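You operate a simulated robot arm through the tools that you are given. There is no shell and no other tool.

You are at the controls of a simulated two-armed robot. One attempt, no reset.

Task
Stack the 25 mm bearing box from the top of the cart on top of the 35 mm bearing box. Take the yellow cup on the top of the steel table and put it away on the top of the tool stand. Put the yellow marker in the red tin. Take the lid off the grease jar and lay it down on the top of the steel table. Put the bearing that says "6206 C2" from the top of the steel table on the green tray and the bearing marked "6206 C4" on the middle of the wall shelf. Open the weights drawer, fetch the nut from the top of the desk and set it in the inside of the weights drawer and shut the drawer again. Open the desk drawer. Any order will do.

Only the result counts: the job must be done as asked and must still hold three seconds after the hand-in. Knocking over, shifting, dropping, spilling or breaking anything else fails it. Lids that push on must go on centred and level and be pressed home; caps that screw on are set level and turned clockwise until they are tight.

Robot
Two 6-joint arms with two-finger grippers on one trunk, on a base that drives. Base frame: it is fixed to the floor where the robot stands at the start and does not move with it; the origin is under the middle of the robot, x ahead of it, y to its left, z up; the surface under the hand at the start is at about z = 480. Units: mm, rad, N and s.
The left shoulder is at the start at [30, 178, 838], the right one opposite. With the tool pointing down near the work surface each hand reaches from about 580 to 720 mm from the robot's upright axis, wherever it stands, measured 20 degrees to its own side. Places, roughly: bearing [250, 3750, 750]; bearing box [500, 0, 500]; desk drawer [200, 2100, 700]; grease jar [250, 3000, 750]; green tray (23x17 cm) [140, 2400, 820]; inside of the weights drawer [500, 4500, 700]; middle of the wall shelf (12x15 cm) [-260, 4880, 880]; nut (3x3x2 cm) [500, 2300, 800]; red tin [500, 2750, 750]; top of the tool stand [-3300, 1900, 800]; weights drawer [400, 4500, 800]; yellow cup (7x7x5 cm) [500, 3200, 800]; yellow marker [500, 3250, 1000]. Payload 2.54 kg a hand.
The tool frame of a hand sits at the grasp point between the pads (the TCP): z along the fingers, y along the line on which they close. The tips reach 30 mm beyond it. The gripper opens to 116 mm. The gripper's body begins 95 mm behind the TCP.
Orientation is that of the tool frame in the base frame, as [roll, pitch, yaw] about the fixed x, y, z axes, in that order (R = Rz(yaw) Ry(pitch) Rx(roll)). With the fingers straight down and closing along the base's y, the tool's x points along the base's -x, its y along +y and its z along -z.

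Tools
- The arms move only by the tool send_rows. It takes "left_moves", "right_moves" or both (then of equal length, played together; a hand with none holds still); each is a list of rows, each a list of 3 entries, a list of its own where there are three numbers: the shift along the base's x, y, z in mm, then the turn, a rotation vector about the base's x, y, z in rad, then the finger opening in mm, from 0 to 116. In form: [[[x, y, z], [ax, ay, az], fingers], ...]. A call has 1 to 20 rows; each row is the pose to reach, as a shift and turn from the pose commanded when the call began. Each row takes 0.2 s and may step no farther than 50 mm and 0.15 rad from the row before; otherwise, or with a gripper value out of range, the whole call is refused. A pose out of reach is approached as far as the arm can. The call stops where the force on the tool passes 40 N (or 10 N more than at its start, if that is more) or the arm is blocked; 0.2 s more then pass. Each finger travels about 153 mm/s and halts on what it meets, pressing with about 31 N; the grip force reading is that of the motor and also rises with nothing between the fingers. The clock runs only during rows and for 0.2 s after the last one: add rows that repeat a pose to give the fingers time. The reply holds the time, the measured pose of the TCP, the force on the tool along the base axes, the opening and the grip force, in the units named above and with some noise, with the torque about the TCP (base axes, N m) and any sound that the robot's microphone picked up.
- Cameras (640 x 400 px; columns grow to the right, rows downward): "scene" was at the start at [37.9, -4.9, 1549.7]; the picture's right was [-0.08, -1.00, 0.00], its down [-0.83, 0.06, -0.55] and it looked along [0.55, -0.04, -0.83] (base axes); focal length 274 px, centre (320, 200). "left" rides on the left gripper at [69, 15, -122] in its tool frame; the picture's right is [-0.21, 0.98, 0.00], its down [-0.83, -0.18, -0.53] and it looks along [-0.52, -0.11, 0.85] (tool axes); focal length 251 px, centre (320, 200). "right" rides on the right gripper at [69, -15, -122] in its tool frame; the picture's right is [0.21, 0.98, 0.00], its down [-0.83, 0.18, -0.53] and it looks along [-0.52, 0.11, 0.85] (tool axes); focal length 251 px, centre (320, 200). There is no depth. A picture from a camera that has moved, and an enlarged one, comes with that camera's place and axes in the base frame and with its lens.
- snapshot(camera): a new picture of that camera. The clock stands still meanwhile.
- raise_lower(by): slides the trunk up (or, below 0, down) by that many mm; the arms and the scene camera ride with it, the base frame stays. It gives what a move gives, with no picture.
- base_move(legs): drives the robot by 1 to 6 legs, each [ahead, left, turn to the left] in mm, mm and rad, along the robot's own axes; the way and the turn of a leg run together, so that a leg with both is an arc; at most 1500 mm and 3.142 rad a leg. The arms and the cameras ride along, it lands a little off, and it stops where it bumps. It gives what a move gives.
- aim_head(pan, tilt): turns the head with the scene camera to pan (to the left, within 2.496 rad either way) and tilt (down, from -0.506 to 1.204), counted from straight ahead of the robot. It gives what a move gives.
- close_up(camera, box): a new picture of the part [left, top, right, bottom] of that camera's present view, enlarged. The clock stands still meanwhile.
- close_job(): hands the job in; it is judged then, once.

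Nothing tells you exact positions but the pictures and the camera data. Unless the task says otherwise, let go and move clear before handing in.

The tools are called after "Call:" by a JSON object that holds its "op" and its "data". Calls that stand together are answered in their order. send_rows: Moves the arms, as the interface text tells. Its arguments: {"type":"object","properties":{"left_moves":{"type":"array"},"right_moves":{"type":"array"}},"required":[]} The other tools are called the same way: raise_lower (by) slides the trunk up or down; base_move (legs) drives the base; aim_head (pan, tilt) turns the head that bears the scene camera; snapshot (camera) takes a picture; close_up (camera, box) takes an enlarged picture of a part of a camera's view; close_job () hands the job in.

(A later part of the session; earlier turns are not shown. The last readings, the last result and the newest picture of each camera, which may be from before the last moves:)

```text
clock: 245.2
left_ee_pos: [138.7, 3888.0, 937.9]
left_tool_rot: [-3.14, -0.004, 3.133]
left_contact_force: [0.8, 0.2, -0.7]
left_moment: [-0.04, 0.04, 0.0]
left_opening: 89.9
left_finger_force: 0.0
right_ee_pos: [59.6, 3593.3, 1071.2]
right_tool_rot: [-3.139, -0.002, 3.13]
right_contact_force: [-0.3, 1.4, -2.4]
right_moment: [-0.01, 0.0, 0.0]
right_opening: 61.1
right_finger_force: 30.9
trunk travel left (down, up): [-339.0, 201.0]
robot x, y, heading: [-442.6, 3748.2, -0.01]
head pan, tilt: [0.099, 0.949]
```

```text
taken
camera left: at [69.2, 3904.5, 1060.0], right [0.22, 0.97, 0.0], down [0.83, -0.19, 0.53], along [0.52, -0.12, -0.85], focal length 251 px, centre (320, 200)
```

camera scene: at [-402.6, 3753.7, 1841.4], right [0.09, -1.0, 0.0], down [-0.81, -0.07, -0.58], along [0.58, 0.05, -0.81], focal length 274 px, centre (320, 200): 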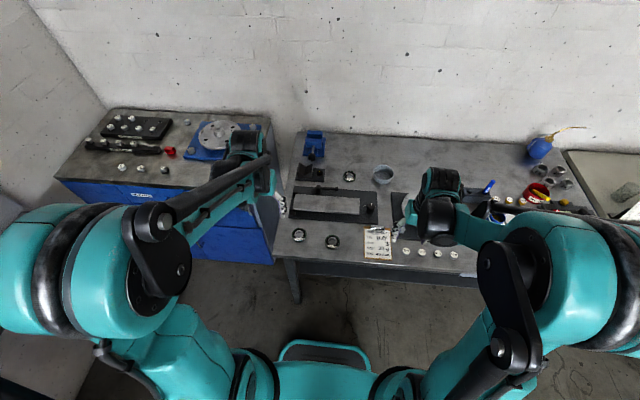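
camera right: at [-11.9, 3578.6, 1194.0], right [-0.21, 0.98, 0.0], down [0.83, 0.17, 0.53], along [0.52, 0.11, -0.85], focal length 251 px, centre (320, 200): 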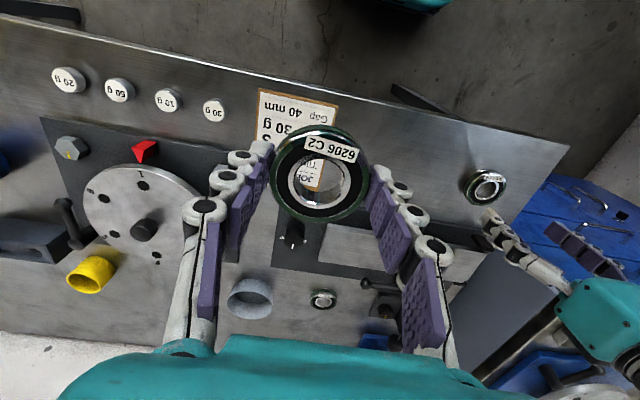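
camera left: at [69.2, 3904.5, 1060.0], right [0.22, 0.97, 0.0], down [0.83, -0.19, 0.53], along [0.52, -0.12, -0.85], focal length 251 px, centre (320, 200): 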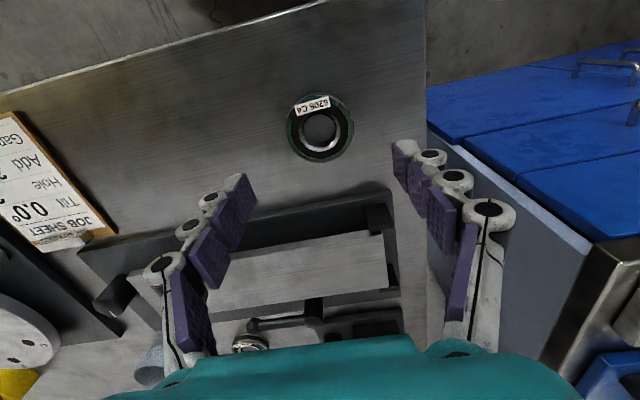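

C4 is right under the left hand. Descend, close, lift.

Call:
{"op": "send_rows", "data": {"left_moves": [[[-0.5, 0, -30], [0, 0, 0], 90], [[-0.5, 0, -60], [0, 0, 0], 90], [[-0.5, 0, -80], [0, 0, 0], 90], [[-0.5, 0, -89], [0, 0, 0], 90], [[-0.5, 0, -89], [0, 0, 0], 70], [[-0.5, 0, -89], [0, 0, 0], 50], [[-0.5, 0, -89], [0, 0, 0], 50], [[-0.5, 0, -89], [0, 0, 0], 50]]}}

Call:
{"op": "snapshot", "data": {"camera": "left"}}

```text
clock: 247.0
left_ee_pos: [137.1, 3890.1, 847.7]
left_tool_rot: [-3.141, -0.001, 3.132]
left_contact_force: [5.3, 3.0, 28.6]
left_moment: [0.11, 0.01, -0.07]
left_opening: 61.1
left_finger_force: 31.3
right_ee_pos: [57.1, 3593.8, 1072.7]
right_tool_rot: [3.141, 0.001, 3.13]
right_contact_force: [-1.4, 0.1, -0.5]
right_moment: [0.01, 0.02, 0.0]
right_opening: 61.0
right_finger_force: 31.0
trunk travel left (down, up): [-339.0, 201.0]
robot x, y, heading: [-440.7, 3745.7, -0.007]
head pan, tilt: [0.099, 0.949]
```

```text
taken
camera left: at [67.0, 3904.9, 970.0], right [0.22, 0.97, 0.0], down [0.82, -0.19, 0.53], along [0.52, -0.12, -0.85], focal length 251 px, centre (320, 200)
```

left: 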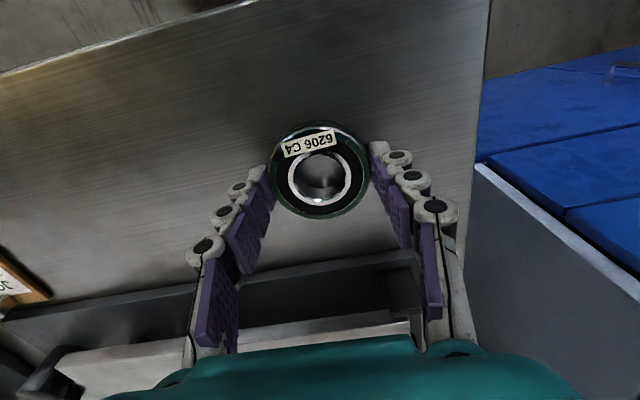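

Gripped. Lifting and tucking the left hand.

Call:
{"op": "send_rows", "data": {"left_moves": [[[0, 0, 15], [0, 0, 0], 50], [[0, 0, 50], [0, 0, 0], 50], [[0, 0, 95], [0, 0, 0], 50], [[-10, 0, 140], [0, 0, 0], 50], [[-40, 5, 175], [0, 0, 0], 50], [[-75, 10, 205], [0, 0, 0], 50], [[-110, 15, 235], [0, 0, 0], 50], [[-145, 20, 260], [0, 0, 0], 50], [[-145, 20, 260], [0, 0, 0], 50]]}}

Call:
{"op": "aim_head", "data": {"pan": 1.2, "tilt": 0.6}}

Call:
{"op": "snapshot", "data": {"camera": "scene"}}

```text
clock: 249.0
left_ee_pos: [-5.6, 3911.2, 1107.0]
left_tool_rot: [3.141, -0.004, 3.133]
left_contact_force: [0.7, 0.1, -2.1]
left_moment: [0.0, 0.06, 0.01]
left_opening: 61.3
left_finger_force: 31.1
right_ee_pos: [60.0, 3592.6, 1070.5]
right_tool_rot: [3.14, -0.003, 3.132]
right_contact_force: [1.4, 0.1, -2.3]
right_moment: [0.01, 0.04, -0.01]
right_opening: 60.9
right_finger_force: 30.8
trunk travel left (down, up): [-339.0, 201.0]
robot x, y, heading: [-441.7, 3745.4, -0.008]
head pan, tilt: [0.099, 0.949]
```

```text
clock: 250.3
left_ee_pos: [-7.3, 3910.5, 1106.6]
left_tool_rot: [-3.141, -0.003, 3.133]
left_contact_force: [0.7, -0.3, -2.6]
left_moment: [0.01, 0.02, 0.03]
left_opening: 61.2
left_finger_force: 31.0
right_ee_pos: [57.4, 3593.1, 1071.9]
right_tool_rot: [-3.141, -0.001, 3.131]
right_contact_force: [-0.2, 0.0, -2.1]
right_moment: [-0.05, 0.01, 0.02]
right_opening: 61.1
right_finger_force: 30.8
trunk travel left (down, up): [-339.0, 201.0]
robot x, y, heading: [-441.2, 3745.3, -0.008]
head pan, tilt: [1.201, 0.6]
```

```text
taken
camera scene: at [-441.9, 3828.8, 1869.8], right [0.93, -0.37, 0.0], down [-0.21, -0.53, -0.82], along [0.31, 0.77, -0.57], focal length 274 px, centre (320, 200)
```

scene: 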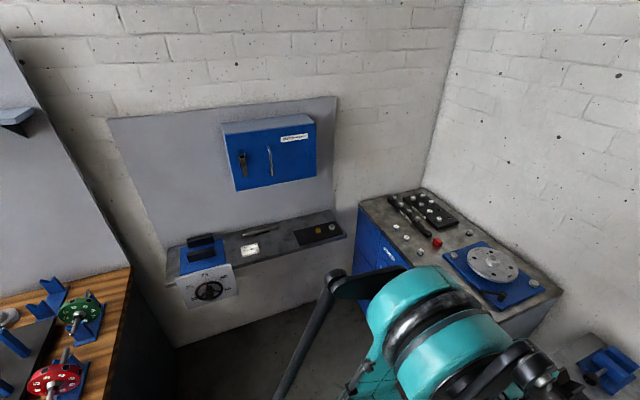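

I see the wall shelf. I zoom in on it.

Call:
{"op": "close_up", "data": {"camera": "scene", "box": [160, 190, 360, 310]}}

```text
3.20 times, centred on (260, 250) of scene
camera zoom: at [-441.9, 3828.8, 1869.8], right [0.93, -0.37, 0.0], down [-0.21, -0.53, -0.82], along [0.31, 0.77, -0.57], focal length 876 px, centre (512, 40)
```

zoom: 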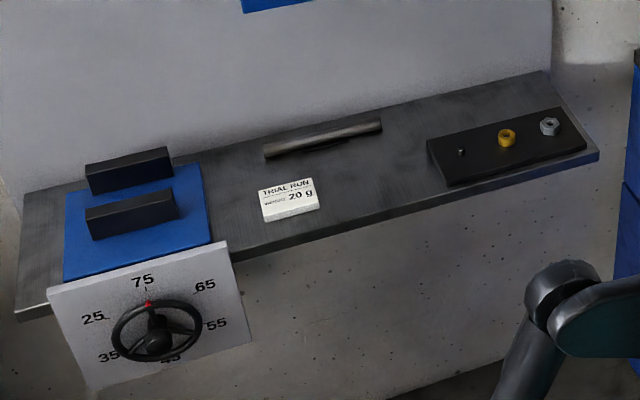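

The middle of the shelf, at about (-262, 4881, 880), is free between the card and the black plate. I turn to face the wall and drive there.

Call:
{"op": "base_move", "data": {"legs": [[-60, 0, 0], [0, 0, 1.58], [350, -340, 0]]}}

Call:
{"op": "aim_head", "data": {"pan": 0.1, "tilt": 0.6}}

Call:
{"op": "snapshot", "data": {"camera": "scene"}}

Call:
{"op": "snapshot", "data": {"camera": "left"}}

```text
clock: 257.7
left_ee_pos: [-352.9, 4539.3, 1106.6]
left_tool_rot: [-3.14, -0.003, -1.569]
left_contact_force: [-0.6, -0.1, -3.2]
left_moment: [-0.03, -0.01, -0.01]
left_opening: 61.4
left_finger_force: 31.2
right_ee_pos: [-34.3, 4608.1, 1072.1]
right_tool_rot: [-3.14, -0.002, -1.571]
right_contact_force: [-0.1, 0.8, -1.6]
right_moment: [0.01, 0.01, -0.02]
right_opening: 61.1
right_finger_force: 31.1
trunk travel left (down, up): [-339.0, 201.0]
robot x, y, heading: [-179.9, 4107.5, 1.574]
head pan, tilt: [1.201, 0.6]
```

```text
clock: 259.0
left_ee_pos: [-351.7, 4539.3, 1108.2]
left_tool_rot: [-3.141, -0.002, -1.57]
left_contact_force: [0.5, 0.5, -2.4]
left_moment: [0.0, 0.0, -0.01]
left_opening: 61.1
left_finger_force: 31.1
right_ee_pos: [-34.7, 4607.1, 1072.4]
right_tool_rot: [3.141, 0.001, -1.571]
right_contact_force: [0.0, 0.6, -1.9]
right_moment: [0.0, 0.01, 0.01]
right_opening: 60.8
right_finger_force: 30.6
trunk travel left (down, up): [-339.0, 201.0]
robot x, y, heading: [-181.8, 4109.6, 1.575]
head pan, tilt: [0.099, 0.6]
```

```text
taken
camera scene: at [-194.1, 4164.1, 1869.8], right [0.99, 0.1, 0.0], down [0.06, -0.56, -0.82], along [-0.08, 0.82, -0.57], focal length 274 px, centre (320, 200)
```

scene: 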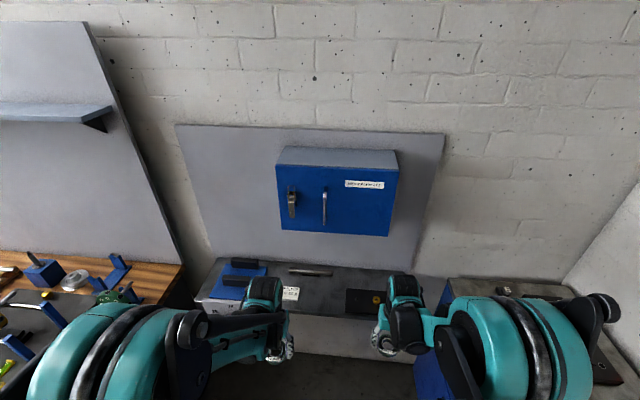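

```text
taken
camera left: at [-368.3, 4470.5, 1230.0], right [-0.98, 0.21, 0.0], down [0.18, 0.83, 0.53], along [0.11, 0.52, -0.85], focal length 251 px, centre (320, 200)
```

left: 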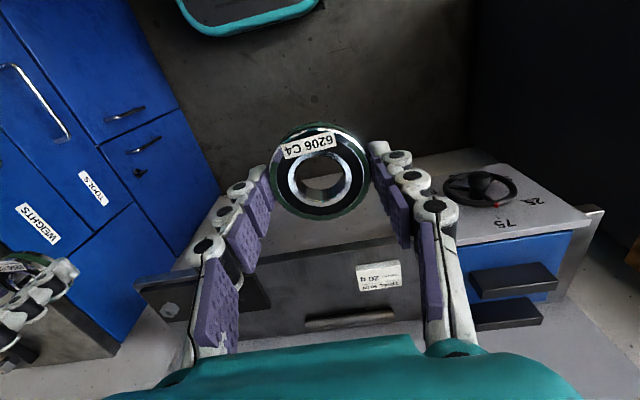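

The wall cabinet's bottom is at z≈1204, front y≈4930, so the hand must stay at y≲4870. I drive closer so the left hand is square to the target.

Call:
{"op": "send_rows", "data": {"right_moves": [[[0, -40, 10], [0, 0, 0], 50], [[0, -80, 20], [0, 0, 0], 50], [[0, -120, 30], [0, 0, 0], 50]]}}

Call:
{"op": "base_move", "data": {"legs": [[145, -97, 0]]}}

Call:
{"op": "snapshot", "data": {"camera": "scene"}}

Call:
{"op": "snapshot", "data": {"camera": "left"}}

```text
clock: 259.8
left_ee_pos: [-352.5, 4538.5, 1108.7]
left_tool_rot: [3.141, 0.001, -1.569]
left_contact_force: [-0.7, -0.8, -2.0]
left_moment: [0.03, 0.02, -0.03]
left_opening: 61.0
left_finger_force: 30.7
right_ee_pos: [-37.1, 4484.7, 1101.8]
right_tool_rot: [-3.141, 0.003, -1.571]
right_contact_force: [-0.7, 0.0, -1.9]
right_moment: [0.02, 0.01, 0.03]
right_opening: 61.0
right_finger_force: 30.8
trunk travel left (down, up): [-339.0, 201.0]
robot x, y, heading: [-183.4, 4104.5, 1.571]
head pan, tilt: [0.099, 0.6]
```

```text
clock: 261.3
left_ee_pos: [-273.3, 4697.7, 1107.9]
left_tool_rot: [3.14, 0.0, -1.655]
left_contact_force: [1.0, -0.2, -2.2]
left_moment: [0.01, 0.09, -0.03]
left_opening: 61.1
left_finger_force: 31.0
right_ee_pos: [37.2, 4620.5, 1101.9]
right_tool_rot: [3.14, 0.001, -1.656]
right_contact_force: [0.6, -1.5, -1.5]
right_moment: [0.03, 0.02, 0.0]
right_opening: 60.9
right_finger_force: 31.2
trunk travel left (down, up): [-339.0, 201.0]
robot x, y, heading: [-146.1, 4253.3, 1.488]
head pan, tilt: [0.099, 0.6]
```

```text
taken
camera scene: at [-146.7, 4310.4, 1870.0], right [1.0, 0.02, 0.0], down [0.01, -0.56, -0.83], along [-0.01, 0.83, -0.56], focal length 274 px, centre (320, 200)
```

scene: 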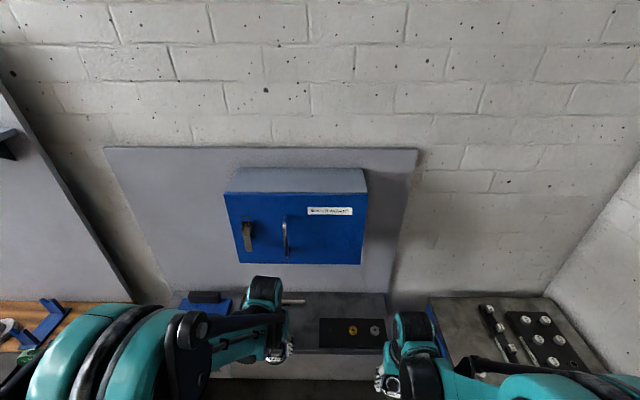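

```text
taken
camera left: at [-295.2, 4631.0, 1230.7], right [-0.96, 0.3, 0.0], down [0.25, 0.81, 0.53], along [0.16, 0.51, -0.85], focal length 251 px, centre (320, 200)
```

left: 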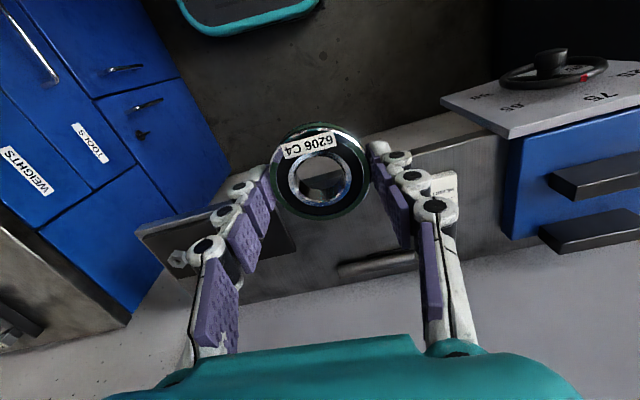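

The base ended rotated by about -0.085 rad; it may have bumped something. I look around the base before continuing.

Call:
{"op": "aim_head", "data": {"pan": -1.6, "tilt": 0.9}}

Call:
{"op": "snapshot", "data": {"camera": "scene"}}

Call:
{"op": "aim_head", "data": {"pan": -2.4, "tilt": 0.9}}

Call:
{"op": "snapshot", "data": {"camera": "scene"}}

Call:
{"op": "aim_head", "data": {"pan": 1.6, "tilt": 0.9}}

Call:
{"op": "snapshot", "data": {"camera": "scene"}}

```text
clock: 263.0
left_ee_pos: [-276.0, 4699.3, 1106.6]
left_tool_rot: [-3.139, -0.003, -1.654]
left_contact_force: [0.5, 1.0, -2.3]
left_moment: [-0.02, 0.0, 0.01]
left_opening: 61.1
left_finger_force: 30.7
right_ee_pos: [33.8, 4620.1, 1101.1]
right_tool_rot: [-3.14, 0.0, -1.657]
right_contact_force: [0.1, -0.5, -2.0]
right_moment: [0.02, 0.0, -0.01]
right_opening: 60.8
right_finger_force: 30.6
trunk travel left (down, up): [-339.0, 201.0]
robot x, y, heading: [-140.3, 4252.9, 1.483]
head pan, tilt: [-1.6, 0.901]
```

```text
taken
camera scene: at [-73.6, 4214.7, 1845.1], right [-0.11, -0.99, 0.0], down [-0.78, 0.09, -0.62], along [0.62, -0.07, -0.78], focal length 274 px, centre (320, 200)
```

scene: 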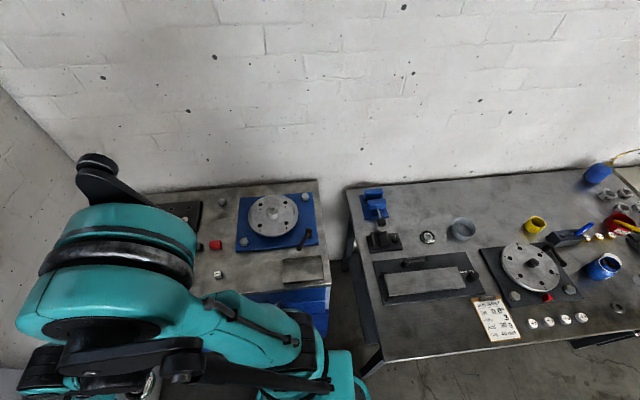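

```text
clock: 264.2
left_ee_pos: [-276.1, 4699.8, 1107.4]
left_tool_rot: [-3.14, -0.001, -1.654]
left_contact_force: [0.2, -0.1, -2.4]
left_moment: [-0.01, 0.0, 0.01]
left_opening: 61.1
left_finger_force: 31.6
right_ee_pos: [35.1, 4618.9, 1100.5]
right_tool_rot: [-3.139, 0.0, -1.656]
right_contact_force: [0.3, 0.3, -2.2]
right_moment: [0.04, 0.01, 0.01]
right_opening: 60.9
right_finger_force: 30.6
trunk travel left (down, up): [-339.0, 201.0]
robot x, y, heading: [-143.1, 4250.4, 1.486]
head pan, tilt: [-2.4, 0.901]
```

```text
taken
camera scene: at [-102.2, 4163.5, 1845.1], right [-0.79, -0.61, 0.0], down [-0.48, 0.62, -0.62], along [0.38, -0.49, -0.78], focal length 274 px, centre (320, 200)
```

scene: 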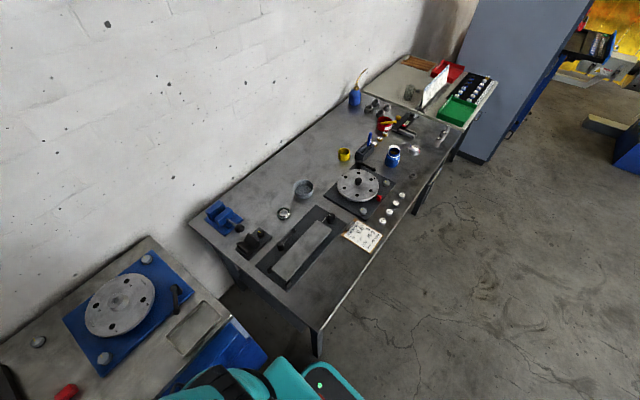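

```text
clock: 267.4
left_ee_pos: [-275.8, 4699.1, 1107.5]
left_tool_rot: [-3.139, -0.001, -1.655]
left_contact_force: [0.0, -1.3, -2.1]
left_moment: [-0.01, 0.01, 0.01]
left_opening: 61.0
left_finger_force: 30.8
right_ee_pos: [34.3, 4619.0, 1101.0]
right_tool_rot: [-3.139, 0.0, -1.656]
right_contact_force: [-0.1, -0.7, -2.0]
right_moment: [-0.02, 0.0, -0.03]
right_opening: 61.1
right_finger_force: 31.4
trunk travel left (down, up): [-339.0, 201.0]
robot x, y, heading: [-143.0, 4254.6, 1.488]
head pan, tilt: [1.6, 0.901]
```

```text
taken
camera scene: at [-223.9, 4227.3, 1845.0], right [0.05, 1.0, 0.0], down [0.78, -0.04, -0.62], along [-0.62, 0.03, -0.78], focal length 274 px, centre (320, 200)
```

scene: 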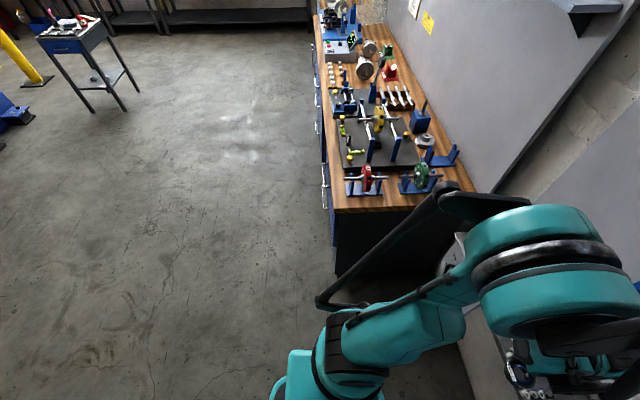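

The base's rear corner touched the steel table's leg, but nothing on the table moved, and the target is in reach from here. I lower the left hand in front of the shelf first.

Call:
{"op": "send_rows", "data": {"left_moves": [[[3, 5, -40], [0, 0, 0], 50], [[7, 10, -80], [0, 0, 0], 50], [[10, 15, -120], [0, 0, 0], 50], [[13, 20, -150], [0, 0, 0], 50], [[13, 20, -165], [0, 0, 0], 50], [[13, 20, -165], [0, 0, 0], 50]]}}

Call:
{"op": "snapshot", "data": {"camera": "left"}}

Call:
{"op": "aim_head", "data": {"pan": 0.2, "tilt": 0.75}}

Call:
{"op": "snapshot", "data": {"camera": "scene"}}

```text
clock: 268.8
left_ee_pos: [-260.4, 4735.1, 958.4]
left_tool_rot: [3.142, -0.002, -1.654]
left_contact_force: [0.5, 0.2, -1.5]
left_moment: [-0.01, 0.01, -0.05]
left_opening: 61.1
left_finger_force: 30.9
left hand out of reach, approached as far as the arm can: row 4, 5, 6
right_ee_pos: [35.6, 4619.0, 1100.1]
right_tool_rot: [-3.139, -0.001, -1.656]
right_contact_force: [0.3, -0.1, -2.5]
right_moment: [-0.04, 0.02, -0.02]
right_opening: 60.6
right_finger_force: 30.9
trunk travel left (down, up): [-339.0, 201.0]
robot x, y, heading: [-141.0, 4249.1, 1.489]
head pan, tilt: [1.6, 0.901]
```

```text
taken
camera left: at [-281.2, 4668.9, 1079.8], right [-0.96, 0.3, 0.0], down [0.25, 0.81, 0.53], along [0.16, 0.51, -0.85], focal length 251 px, centre (320, 200)
```

left: 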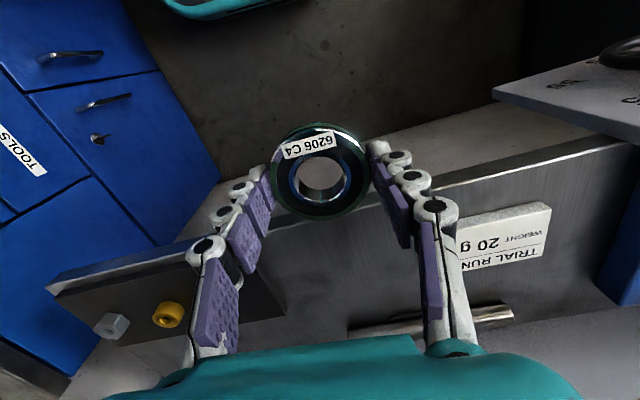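

```text
clock: 270.4
left_ee_pos: [-259.6, 4735.9, 956.9]
left_tool_rot: [-3.14, -0.003, -1.653]
left_contact_force: [-0.2, -0.2, -1.9]
left_moment: [0.02, 0.04, -0.01]
left_opening: 61.3
left_finger_force: 31.2
right_ee_pos: [34.2, 4619.7, 1099.4]
right_tool_rot: [-3.141, 0.0, -1.656]
right_contact_force: [-0.9, -0.1, -0.5]
right_moment: [-0.03, 0.02, -0.04]
right_opening: 60.8
right_finger_force: 31.2
trunk travel left (down, up): [-339.0, 201.0]
robot x, y, heading: [-138.1, 4251.3, 1.487]
head pan, tilt: [0.201, 0.75]
```

```text
taken
camera scene: at [-158.3, 4305.5, 1856.9], right [0.99, 0.12, 0.0], down [0.08, -0.68, -0.73], along [-0.09, 0.73, -0.68], focal length 274 px, centre (320, 200)
```

scene: 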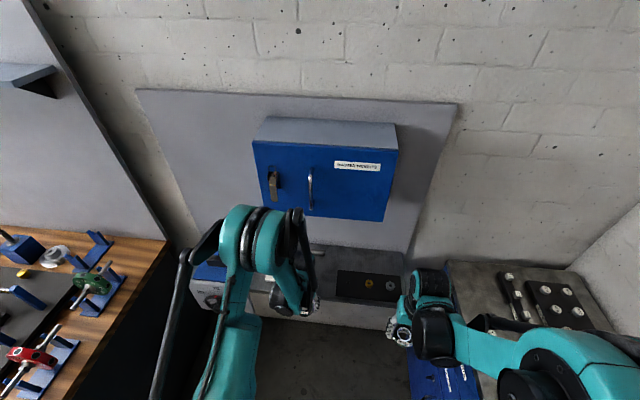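

Moving outward over the shelf.

Call:
{"op": "send_rows", "data": {"left_moves": [[[0, 40, -2], [0, 0, 0], 50], [[0, 80, -6], [0, 0, 0], 50], [[-1, 110, -12], [0, 0, 0], 50], [[-1, 126, -20], [0, 0, 0], 50], [[-1, 126, -26], [0, 0, 0], 50], [[-1, 126, -26], [0, 0, 0], 50]]}}

Call:
{"op": "snapshot", "data": {"camera": "left"}}

Call:
{"op": "close_up", "data": {"camera": "scene", "box": [180, 180, 420, 330]}}

```text
clock: 271.8
left_ee_pos: [-261.1, 4865.4, 931.2]
left_tool_rot: [-3.14, -0.003, -1.655]
left_contact_force: [-0.4, 0.1, -1.4]
left_moment: [0.0, -0.02, -0.02]
left_opening: 60.8
left_finger_force: 31.0
right_ee_pos: [33.7, 4620.1, 1100.1]
right_tool_rot: [-3.139, 0.0, -1.655]
right_contact_force: [0.2, 0.0, -1.8]
right_moment: [0.0, -0.05, -0.01]
right_opening: 60.6
right_finger_force: 30.6
trunk travel left (down, up): [-339.0, 201.0]
robot x, y, heading: [-142.8, 4250.0, 1.487]
head pan, tilt: [0.201, 0.75]
```

```text
taken
camera left: at [-282.1, 4797.8, 1053.9], right [-0.96, 0.3, 0.0], down [0.25, 0.81, 0.53], along [0.16, 0.51, -0.85], focal length 251 px, centre (320, 200)
```

left: 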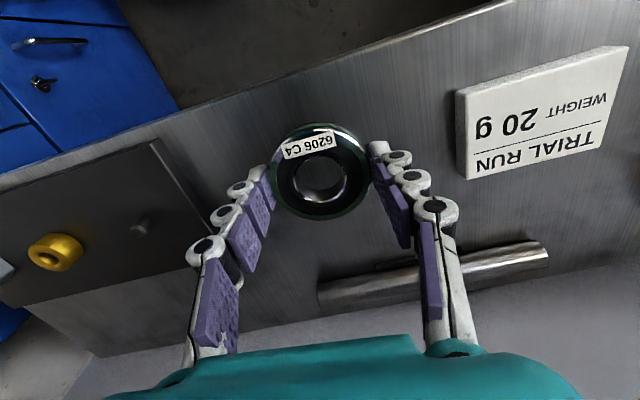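

```text
2.67 times, centred on (300, 255) of scene
camera zoom: at [-158.3, 4305.9, 1856.9], right [0.99, 0.12, 0.0], down [0.08, -0.68, -0.73], along [-0.09, 0.73, -0.68], focal length 730 px, centre (373, 53)
```

zoom: 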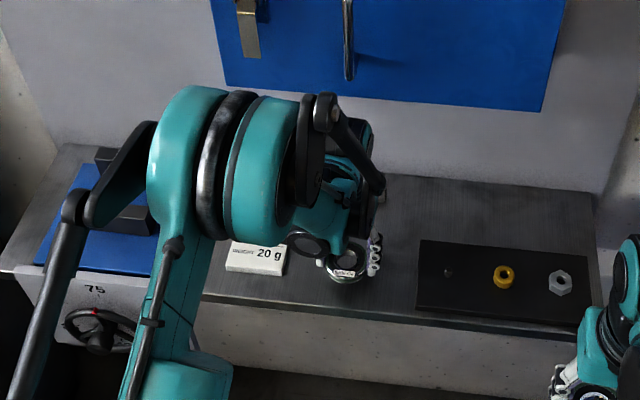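

Centred between the card and the plate. I lower to feel the shelf.

Call:
{"op": "send_rows", "data": {"left_moves": [[[0, 0, -6], [0, 0, 0], 50], [[0, 0, -12], [0, 0, 0], 50], [[0, 0, -18], [0, 0, 0], 50], [[0, 0, -22], [0, 0, 0], 50]]}}

Call:
{"op": "send_rows", "data": {"left_moves": [[[0, 0, -1.5], [0, 0, 0], 50], [[0, 0, -3], [0, 0, 0], 50], [[0, 0, -4], [0, 0, 0], 50]]}}

```text
clock: 272.8
left_ee_pos: [-259.5, 4863.4, 910.3]
left_tool_rot: [-3.139, -0.002, -1.653]
left_contact_force: [0.5, 0.5, -1.7]
left_moment: [-0.02, 0.0, 0.01]
left_opening: 61.0
left_finger_force: 31.6
right_ee_pos: [34.5, 4620.0, 1100.4]
right_tool_rot: [-3.14, 0.0, -1.656]
right_contact_force: [-0.2, 1.3, -1.6]
right_moment: [-0.05, 0.01, -0.03]
right_opening: 60.8
right_finger_force: 30.8
trunk travel left (down, up): [-339.0, 201.0]
robot x, y, heading: [-142.9, 4249.5, 1.487]
head pan, tilt: [0.201, 0.75]
```

```text
clock: 273.6
left_ee_pos: [-259.6, 4864.0, 907.9]
left_tool_rot: [3.141, 0.0, -1.655]
left_contact_force: [0.0, 11.0, 20.3]
left_moment: [0.26, 0.3, -0.14]
left_opening: 61.2
left_finger_force: 31.0
right_ee_pos: [35.0, 4621.2, 1101.3]
right_tool_rot: [3.141, -0.001, -1.657]
right_contact_force: [0.5, 0.3, -2.8]
right_moment: [0.01, 0.0, -0.03]
right_opening: 60.8
right_finger_force: 31.1
trunk travel left (down, up): [-339.0, 201.0]
robot x, y, heading: [-138.4, 4247.7, 1.486]
head pan, tilt: [0.201, 0.75]
```

Contact. Releasing and rising, then retreating.

Call:
{"op": "send_rows", "data": {"left_moves": [[[0, 0, 1], [0, 0, 0], 50], [[0, 0, 1], [0, 0, 0], 66], [[0, 0, 1], [0, 0, 0], 78], [[0, 0, 1], [0, 0, 0], 80], [[0, 0, 20], [0, 0, 0], 80], [[0, 0, 50], [0, 0, 0], 80], [[0, -40, 75], [0, 0, 0], 80], [[0, -85, 95], [0, 0, 0], 80], [[0, -130, 110], [0, 0, 0], 80], [[0, -170, 130], [0, 0, 0], 80], [[0, -170, 130], [0, 0, 0], 80]]}}

Call:
{"op": "snapshot", "data": {"camera": "left"}}

Call:
{"op": "close_up", "data": {"camera": "scene", "box": [200, 200, 440, 340]}}

```text
clock: 276.0
left_ee_pos: [-259.9, 4695.7, 1037.5]
left_tool_rot: [-3.141, -0.003, -1.656]
left_contact_force: [-0.8, 0.9, 0.0]
left_moment: [-0.03, -0.02, 0.01]
left_opening: 80.1
left_finger_force: 0.0
right_ee_pos: [36.1, 4622.2, 1100.8]
right_tool_rot: [-3.14, -0.002, -1.657]
right_contact_force: [-0.5, -0.5, -2.5]
right_moment: [-0.01, 0.01, -0.03]
right_opening: 60.8
right_finger_force: 31.1
trunk travel left (down, up): [-339.0, 201.0]
robot x, y, heading: [-142.2, 4251.3, 1.485]
head pan, tilt: [0.201, 0.75]
```

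```text
taken
camera left: at [-280.9, 4627.5, 1159.5], right [-0.96, 0.3, 0.0], down [0.25, 0.81, 0.53], along [0.16, 0.51, -0.85], focal length 251 px, centre (320, 200)
```

left: 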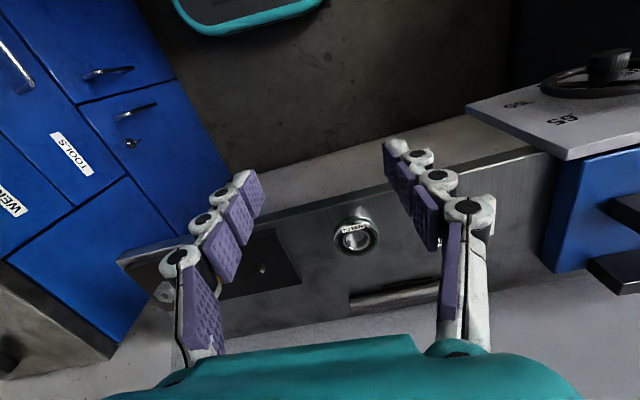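

```text
2.67 times, centred on (320, 270) of scene
camera zoom: at [-158.4, 4307.7, 1856.8], right [0.99, 0.12, 0.0], down [0.08, -0.68, -0.73], along [-0.09, 0.73, -0.68], focal length 730 px, centre (320, 13)
```

zoom: 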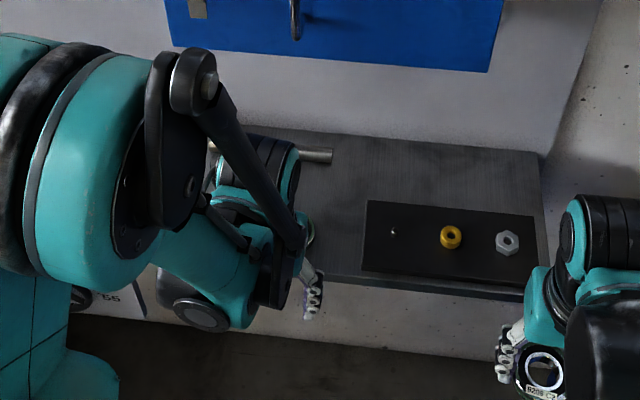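

C4 is placed in the middle of the shelf. Next the desk: I move clear of the table leg, turn back to face +x and strafe toward the green tray.

Call:
{"op": "base_move", "data": {"legs": [[0, 310, 0], [-180, 0, 0], [0, 0, -1.487]]}}

Call:
{"op": "aim_head", "data": {"pan": 0.0, "tilt": 0.85}}

Call:
{"op": "snapshot", "data": {"camera": "scene"}}

```text
clock: 282.8
left_ee_pos: [-30.8, 4245.2, 1037.6]
left_tool_rot: [3.14, -0.002, 3.125]
left_contact_force: [-0.1, 0.5, 0.8]
left_moment: [-0.02, 0.0, -0.02]
left_opening: 79.8
left_finger_force: 0.0
right_ee_pos: [-83.7, 3947.1, 1101.2]
right_tool_rot: [-3.141, -0.001, 3.121]
right_contact_force: [-0.4, 0.2, -2.4]
right_moment: [-0.01, -0.01, 0.01]
right_opening: 60.8
right_finger_force: 31.3
trunk travel left (down, up): [-339.0, 201.0]
robot x, y, heading: [-465.9, 4096.8, -0.016]
head pan, tilt: [0.201, 0.75]
```

```text
clock: 283.5
left_ee_pos: [-29.2, 4245.1, 1038.3]
left_tool_rot: [-3.14, 0.001, 3.125]
left_contact_force: [-0.3, 0.5, 0.3]
left_moment: [-0.01, 0.01, 0.03]
left_opening: 79.9
left_finger_force: 0.0
right_ee_pos: [-83.5, 3947.1, 1101.1]
right_tool_rot: [-3.139, 0.0, 3.123]
right_contact_force: [0.1, -0.4, -1.5]
right_moment: [0.01, 0.03, 0.0]
right_opening: 60.7
right_finger_force: 30.8
trunk travel left (down, up): [-339.0, 201.0]
robot x, y, heading: [-465.6, 4101.4, -0.021]
head pan, tilt: [0.0, 0.85]
```

```text
taken
camera scene: at [-417.2, 4100.9, 1848.9], right [-0.02, -1.0, 0.0], down [-0.75, 0.01, -0.66], along [0.66, -0.01, -0.75], focal length 274 px, centre (320, 200)
```

scene: 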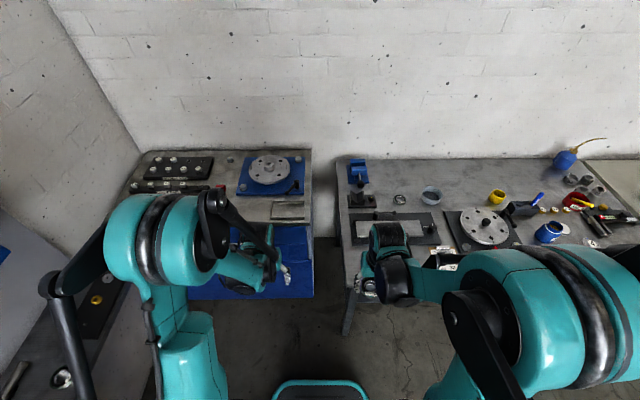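

Call:
{"op": "base_move", "data": {"legs": [[0, 0, 0.018], [20, -1480, 0]]}}

Call:
{"op": "aim_head", "data": {"pan": -0.2, "tilt": 0.85}}

Call:
{"op": "snapshot", "data": {"camera": "scene"}}

Call:
{"op": "snapshot", "data": {"camera": "right"}}

Call:
{"op": "snapshot", "data": {"camera": "left"}}

```text
clock: 291.4
left_ee_pos: [7.8, 2743.5, 1038.5]
left_tool_rot: [-3.14, -0.001, -3.11]
left_contact_force: [-0.8, 0.5, -0.6]
left_moment: [0.02, 0.04, 0.01]
left_opening: 80.2
left_finger_force: 0.1
right_ee_pos: [-32.0, 2442.9, 1100.2]
right_tool_rot: [-3.142, 0.0, -3.113]
right_contact_force: [0.3, 0.9, -1.8]
right_moment: [0.05, 0.01, -0.01]
right_opening: 60.6
right_finger_force: 30.8
trunk travel left (down, up): [-339.0, 201.0]
robot x, y, heading: [-417.3, 2577.9, 0.035]
head pan, tilt: [0.0, 0.85]
```

```text
clock: 292.1
left_ee_pos: [5.3, 2742.9, 1038.0]
left_tool_rot: [-3.139, -0.002, -3.11]
left_contact_force: [-0.5, 0.8, 0.3]
left_moment: [-0.02, -0.01, 0.01]
left_opening: 79.9
left_finger_force: 0.0
right_ee_pos: [-32.3, 2442.9, 1100.7]
right_tool_rot: [-3.14, 0.002, -3.111]
right_contact_force: [1.0, -0.2, -1.9]
right_moment: [-0.03, 0.03, 0.01]
right_opening: 60.5
right_finger_force: 31.6
trunk travel left (down, up): [-339.0, 201.0]
robot x, y, heading: [-418.3, 2576.9, 0.032]
head pan, tilt: [-0.201, 0.85]
```

```text
taken
camera scene: at [-373.8, 2564.3, 1848.9], right [-0.17, -0.99, 0.0], down [-0.74, 0.13, -0.66], along [0.65, -0.11, -0.75], focal length 274 px, centre (320, 200)
```

scene: 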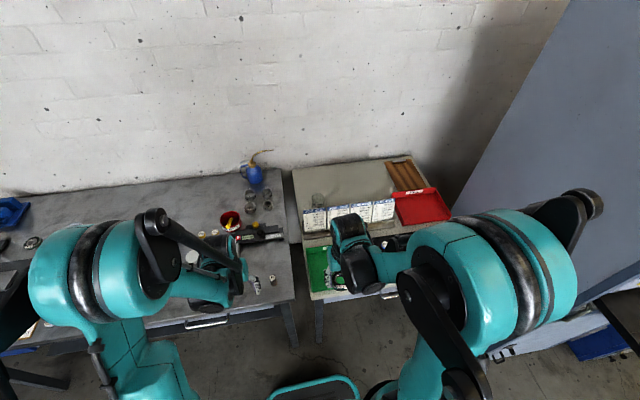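

```text
taken
camera right: at [-102.7, 2425.3, 1223.0], right [-0.24, 0.97, 0.0], down [0.82, 0.21, 0.53], along [0.52, 0.13, -0.85], focal length 251 px, centre (320, 200)
```

right: 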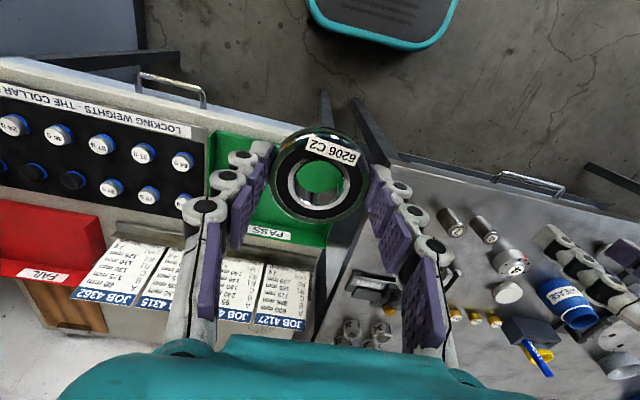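

```text
taken
camera left: at [-62.9, 2756.5, 1160.0], right [0.18, 0.98, 0.0], down [0.83, -0.16, 0.53], along [0.52, -0.1, -0.85], focal length 251 px, centre (320, 200)
```

left: 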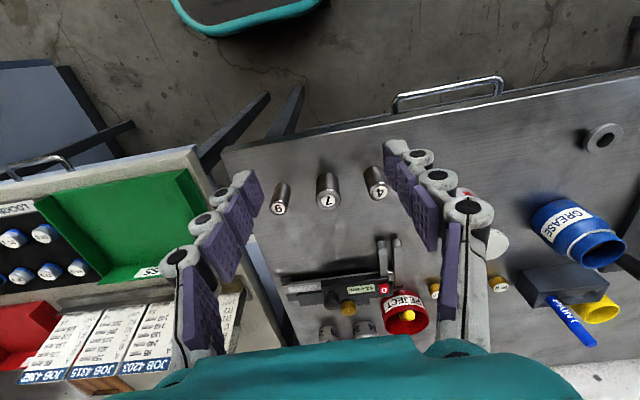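

The PASS tray centre is at about (158, 2400). I move the right hand with C2 over it.

Call:
{"op": "send_rows", "data": {"right_moves": [[[32, -7, -20], [0, 0, 0], 50], [[64, -14, -40], [0, 0, 0], 50], [[96, -21, -60], [0, 0, 0], 50], [[128, -28, -85], [0, 0, 0], 50], [[160, -35, -115], [0, 0, 0], 50], [[190, -43, -145], [0, 0, 0], 50], [[190, -43, -170], [0, 0, 0], 50], [[190, -43, -170], [0, 0, 0], 50]]}}

Call:
{"op": "snapshot", "data": {"camera": "right"}}

Call:
{"op": "close_up", "data": {"camera": "left", "box": [0, 120, 260, 320]}}

```text
clock: 293.9
left_ee_pos: [7.1, 2743.7, 1037.3]
left_tool_rot: [-3.142, -0.003, -3.109]
left_contact_force: [-0.1, 0.2, -0.8]
left_moment: [-0.02, -0.01, -0.04]
left_opening: 80.1
left_finger_force: 0.2
right_ee_pos: [155.0, 2399.8, 928.5]
right_tool_rot: [-3.139, -0.001, -3.109]
right_contact_force: [-0.2, 0.8, -2.1]
right_moment: [0.03, 0.01, -0.04]
right_opening: 60.4
right_finger_force: 31.3
trunk travel left (down, up): [-339.0, 201.0]
robot x, y, heading: [-419.8, 2574.8, 0.032]
head pan, tilt: [-0.201, 0.85]
```

```text
taken
camera right: at [85.1, 2382.3, 1051.9], right [-0.24, 0.97, 0.0], down [0.82, 0.21, 0.53], along [0.52, 0.13, -0.85], focal length 251 px, centre (320, 200)
```

right: 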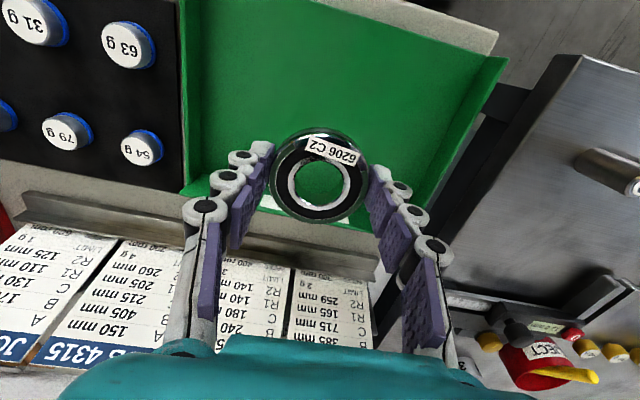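

```text
2.00 times, centred on (130, 220) of left
camera zoom: at [-62.7, 2756.3, 1160.0], right [0.18, 0.98, 0.0], down [0.83, -0.16, 0.53], along [0.52, -0.1, -0.85], focal length 503 px, centre (700, 160)
```

zoom: 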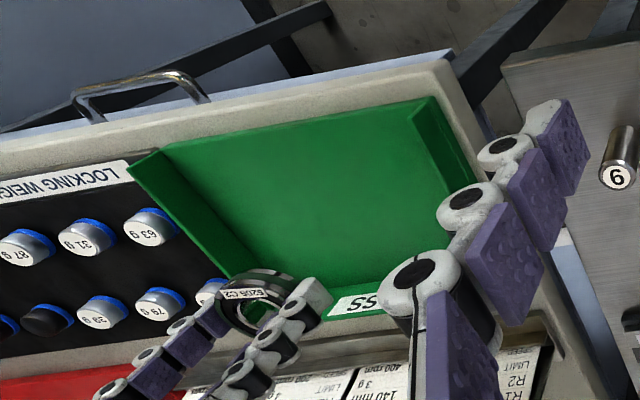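

Centred over the tray floor. Lowering.

Call:
{"op": "send_rows", "data": {"right_moves": [[[-3, 0, -35], [0, 0, 0], 50], [[-3, 0, -65], [0, 0, 0], 50], [[-3, 0, -80], [0, 0, 0], 50], [[-3, 0, -88], [0, 0, 0], 50]]}}

Call:
{"op": "send_rows", "data": {"right_moves": [[[0, 0, -2], [0, 0, 0], 50], [[0, 0, -4], [0, 0, 0], 50], [[0, 0, -6], [0, 0, 0], 50]]}}

```text
clock: 294.9
left_ee_pos: [7.1, 2742.9, 1038.3]
left_tool_rot: [3.141, -0.001, -3.111]
left_contact_force: [0.2, 0.4, 0.6]
left_moment: [-0.02, -0.01, 0.0]
left_opening: 79.8
left_finger_force: 0.0
right_ee_pos: [153.9, 2400.7, 842.8]
right_tool_rot: [3.142, 0.001, -3.112]
right_contact_force: [-0.3, 0.6, -1.7]
right_moment: [0.02, 0.02, 0.02]
right_opening: 60.6
right_finger_force: 31.1
trunk travel left (down, up): [-339.0, 201.0]
robot x, y, heading: [-418.6, 2579.6, 0.027]
head pan, tilt: [-0.201, 0.85]
```

```text
clock: 295.9
left_ee_pos: [6.4, 2743.2, 1038.3]
left_tool_rot: [-3.14, 0.0, -3.11]
left_contact_force: [-0.1, -0.7, -0.7]
left_moment: [0.03, -0.03, 0.0]
left_opening: 79.9
left_finger_force: 0.1
right_ee_pos: [154.3, 2399.7, 839.6]
right_tool_rot: [-3.14, 0.003, -3.112]
right_contact_force: [-2.1, 0.3, 21.7]
right_moment: [0.48, 0.22, 0.19]
right_opening: 60.7
right_finger_force: 31.0
trunk travel left (down, up): [-339.0, 201.0]
robot x, y, heading: [-417.8, 2576.4, 0.031]
head pan, tilt: [-0.201, 0.85]
stopped in row 3 (right hand): the force on the tool passed its limit at 42 N (the readings are from after the stop); the commanded pose is now the measured one
```

Contact. Release and rise.

Call:
{"op": "send_rows", "data": {"right_moves": [[[0, 0, 1], [0, 0, 0], 50], [[0, 0, 1], [0, 0, 0], 66], [[0, 0, 1], [0, 0, 0], 78], [[0, 0, 1], [0, 0, 0], 80], [[0, 0, 25], [0, 0, 0], 80], [[0, 0, 65], [0, 0, 0], 80], [[0, 0, 110], [0, 0, 0], 80], [[0, 0, 155], [0, 0, 0], 80], [[0, 0, 200], [0, 0, 0], 80], [[0, 0, 240], [0, 0, 0], 80], [[0, 0, 240], [0, 0, 0], 80]]}}

Call:
{"op": "snapshot", "data": {"camera": "right"}}

Call:
{"op": "snapshot", "data": {"camera": "scene"}}

```text
clock: 298.3
left_ee_pos: [7.7, 2743.2, 1037.0]
left_tool_rot: [3.142, -0.004, -3.112]
left_contact_force: [-0.2, 0.7, 0.9]
left_moment: [0.01, 0.03, -0.01]
left_opening: 79.8
left_finger_force: 0.1
right_ee_pos: [156.1, 2403.2, 1079.8]
right_tool_rot: [-3.141, 0.0, -3.112]
right_contact_force: [1.2, 0.9, 0.0]
right_moment: [-0.01, -0.04, 0.0]
right_opening: 80.0
right_finger_force: 0.1
trunk travel left (down, up): [-339.0, 201.0]
robot x, y, heading: [-420.6, 2577.7, 0.033]
head pan, tilt: [-0.201, 0.85]
```

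```text
taken
camera right: at [84.9, 2385.0, 1201.7], right [-0.24, 0.97, 0.0], down [0.82, 0.21, 0.53], along [0.52, 0.13, -0.84], focal length 251 px, centre (320, 200)
```

right: 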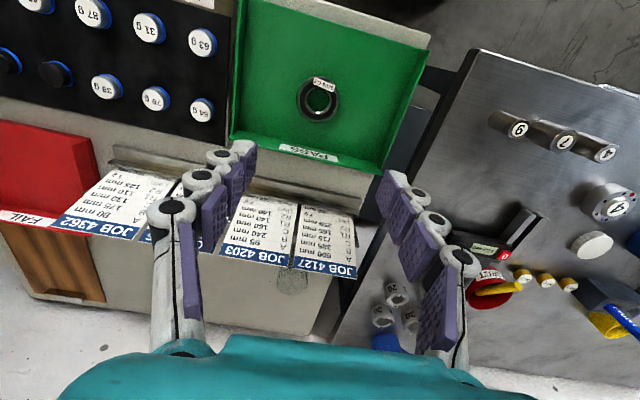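

```text
taken
camera scene: at [-372.7, 2563.8, 1848.8], right [-0.17, -0.99, 0.0], down [-0.74, 0.13, -0.66], along [0.65, -0.11, -0.75], focal length 274 px, centre (320, 200)
```

scene: 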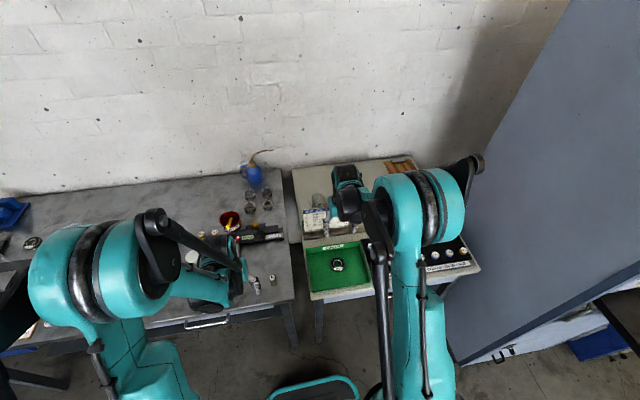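

C2 lies in the green tray. Next the nut behind the cards: I drive closer so the right hand reaches (456, 2307).

Call:
{"op": "base_move", "data": {"legs": [[0, 0, -0.032], [195, -88, 0]]}}

Call:
{"op": "snapshot", "data": {"camera": "scene"}}

Call:
{"op": "snapshot", "data": {"camera": "right"}}

```text
clock: 300.3
left_ee_pos: [204.2, 2641.8, 1037.9]
left_tool_rot: [-3.14, -0.003, 3.139]
left_contact_force: [-0.5, -0.6, 0.5]
left_moment: [0.01, 0.03, 0.0]
left_opening: 79.9
left_finger_force: 0.2
right_ee_pos: [339.2, 2296.5, 1078.5]
right_tool_rot: [-3.139, 0.003, 3.137]
right_contact_force: [0.5, -0.2, -0.4]
right_moment: [0.0, 0.01, 0.0]
right_opening: 80.0
right_finger_force: 0.1
trunk travel left (down, up): [-339.0, 201.0]
robot x, y, heading: [-224.7, 2491.7, -0.001]
head pan, tilt: [-0.201, 0.85]
```

```text
taken
camera scene: at [-182.3, 2474.8, 1848.9], right [-0.2, -0.98, 0.0], down [-0.74, 0.15, -0.66], along [0.65, -0.13, -0.75], focal length 274 px, centre (320, 200)
```

scene: 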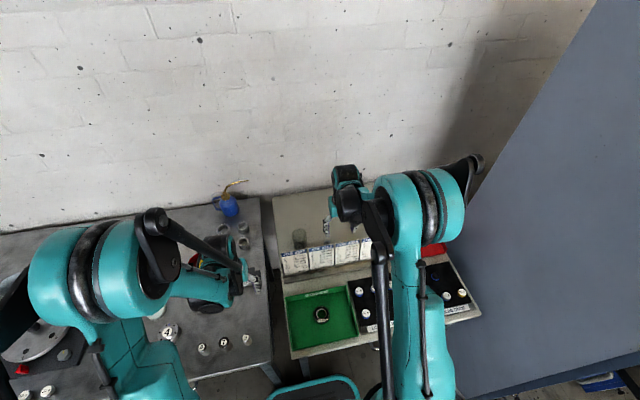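

```text
taken
camera right: at [269.0, 2280.7, 1201.4], right [-0.21, 0.98, 0.0], down [0.83, 0.18, 0.53], along [0.52, 0.11, -0.84], focal length 251 px, centre (320, 200)
```

right: 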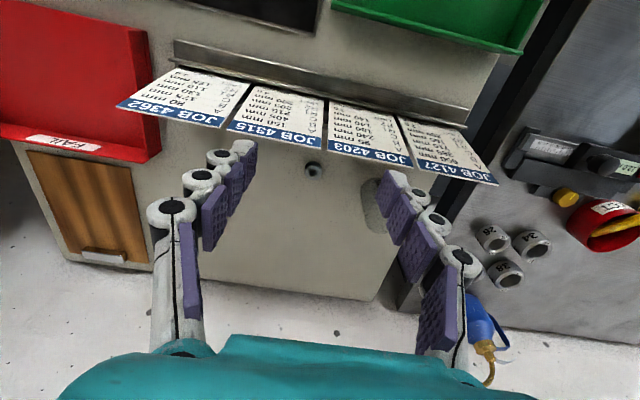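

The nut is in view of the right wrist camera. I zoom in.

Call:
{"op": "close_up", "data": {"camera": "right", "box": [260, 130, 400, 240]}}

Call:
{"op": "close_up", "data": {"camera": "scene", "box": [270, 210, 390, 290]}}

```text
3.64 times, centred on (330, 185) of right
camera zoom: at [269.0, 2280.7, 1201.4], right [-0.21, 0.98, 0.0], down [0.83, 0.18, 0.53], along [0.52, 0.11, -0.84], focal length 914 px, centre (284, 254)
```

zoom: 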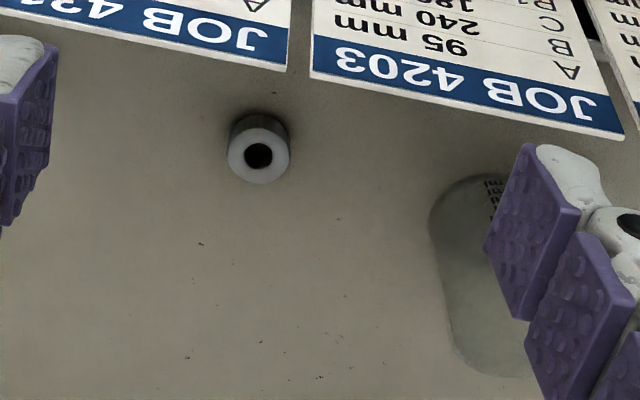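

```text
5.00 times, centred on (330, 250) of scene
camera zoom: at [-182.3, 2474.8, 1848.9], right [-0.2, -0.98, 0.0], down [-0.74, 0.15, -0.66], along [0.65, -0.13, -0.75], focal length 1368 px, centre (270, -50)
```

zoom: 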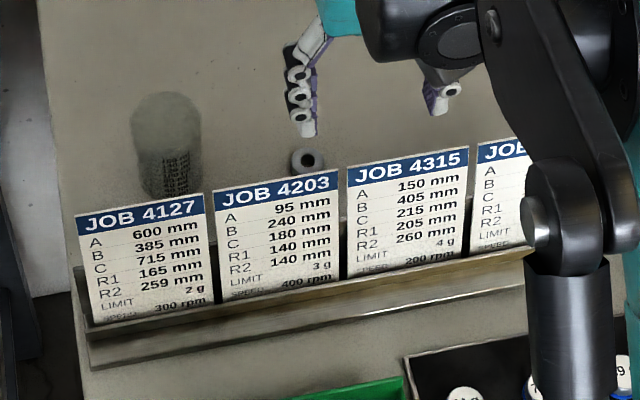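

The nut top is at about (451, 2308), the card tops at x≈388, leaving ample room. I move over the nut.

Call:
{"op": "send_rows", "data": {"right_moves": [[[28, 3, -20], [0, 0, 0], 64], [[56, 6, -50], [0, 0, 0], 60], [[84, 9, -80], [0, 0, 0], 60], [[112, 11.5, -110], [0, 0, 0], 60], [[112, 11.5, -145], [0, 0, 0], 60], [[112, 11.5, -175], [0, 0, 0], 60], [[112, 11.5, -175], [0, 0, 0], 60]]}}

Call:
{"op": "snapshot", "data": {"camera": "right"}}

Call:
{"op": "close_up", "data": {"camera": "scene", "box": [270, 210, 390, 290]}}

```text
clock: 301.9
left_ee_pos: [202.2, 2641.3, 1037.4]
left_tool_rot: [-3.141, -0.002, 3.14]
left_contact_force: [0.5, -0.3, -0.5]
left_moment: [0.01, -0.01, 0.0]
left_opening: 79.8
left_finger_force: 0.1
right_ee_pos: [452.6, 2305.9, 905.7]
right_tool_rot: [-3.141, 0.002, 3.136]
right_contact_force: [-0.8, 0.4, 0.1]
right_moment: [0.01, -0.03, 0.0]
right_opening: 60.0
right_finger_force: 0.1
trunk travel left (down, up): [-339.0, 201.0]
robot x, y, heading: [-223.1, 2495.3, -0.003]
head pan, tilt: [-0.201, 0.85]
```

```text
taken
camera right: at [381.3, 2291.7, 1028.1], right [-0.21, 0.98, 0.0], down [0.83, 0.18, 0.54], along [0.52, 0.11, -0.84], focal length 251 px, centre (320, 200)
```

right: 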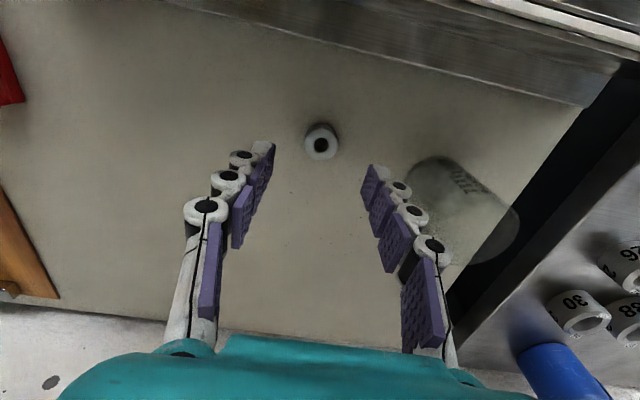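

```text
5.00 times, centred on (330, 250) of scene
camera zoom: at [-183.9, 2475.3, 1849.0], right [-0.2, -0.98, 0.0], down [-0.74, 0.15, -0.66], along [0.65, -0.13, -0.75], focal length 1368 px, centre (270, -50)
```

zoom: 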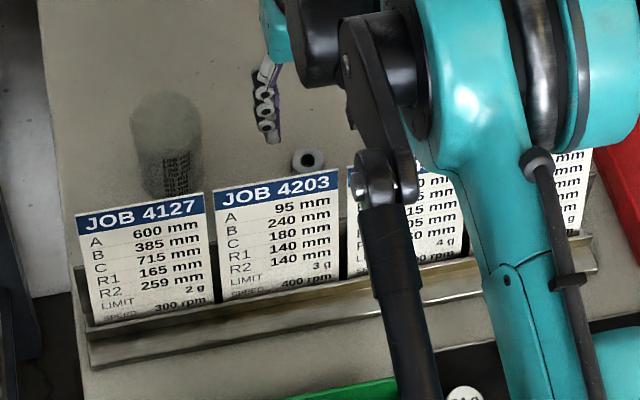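

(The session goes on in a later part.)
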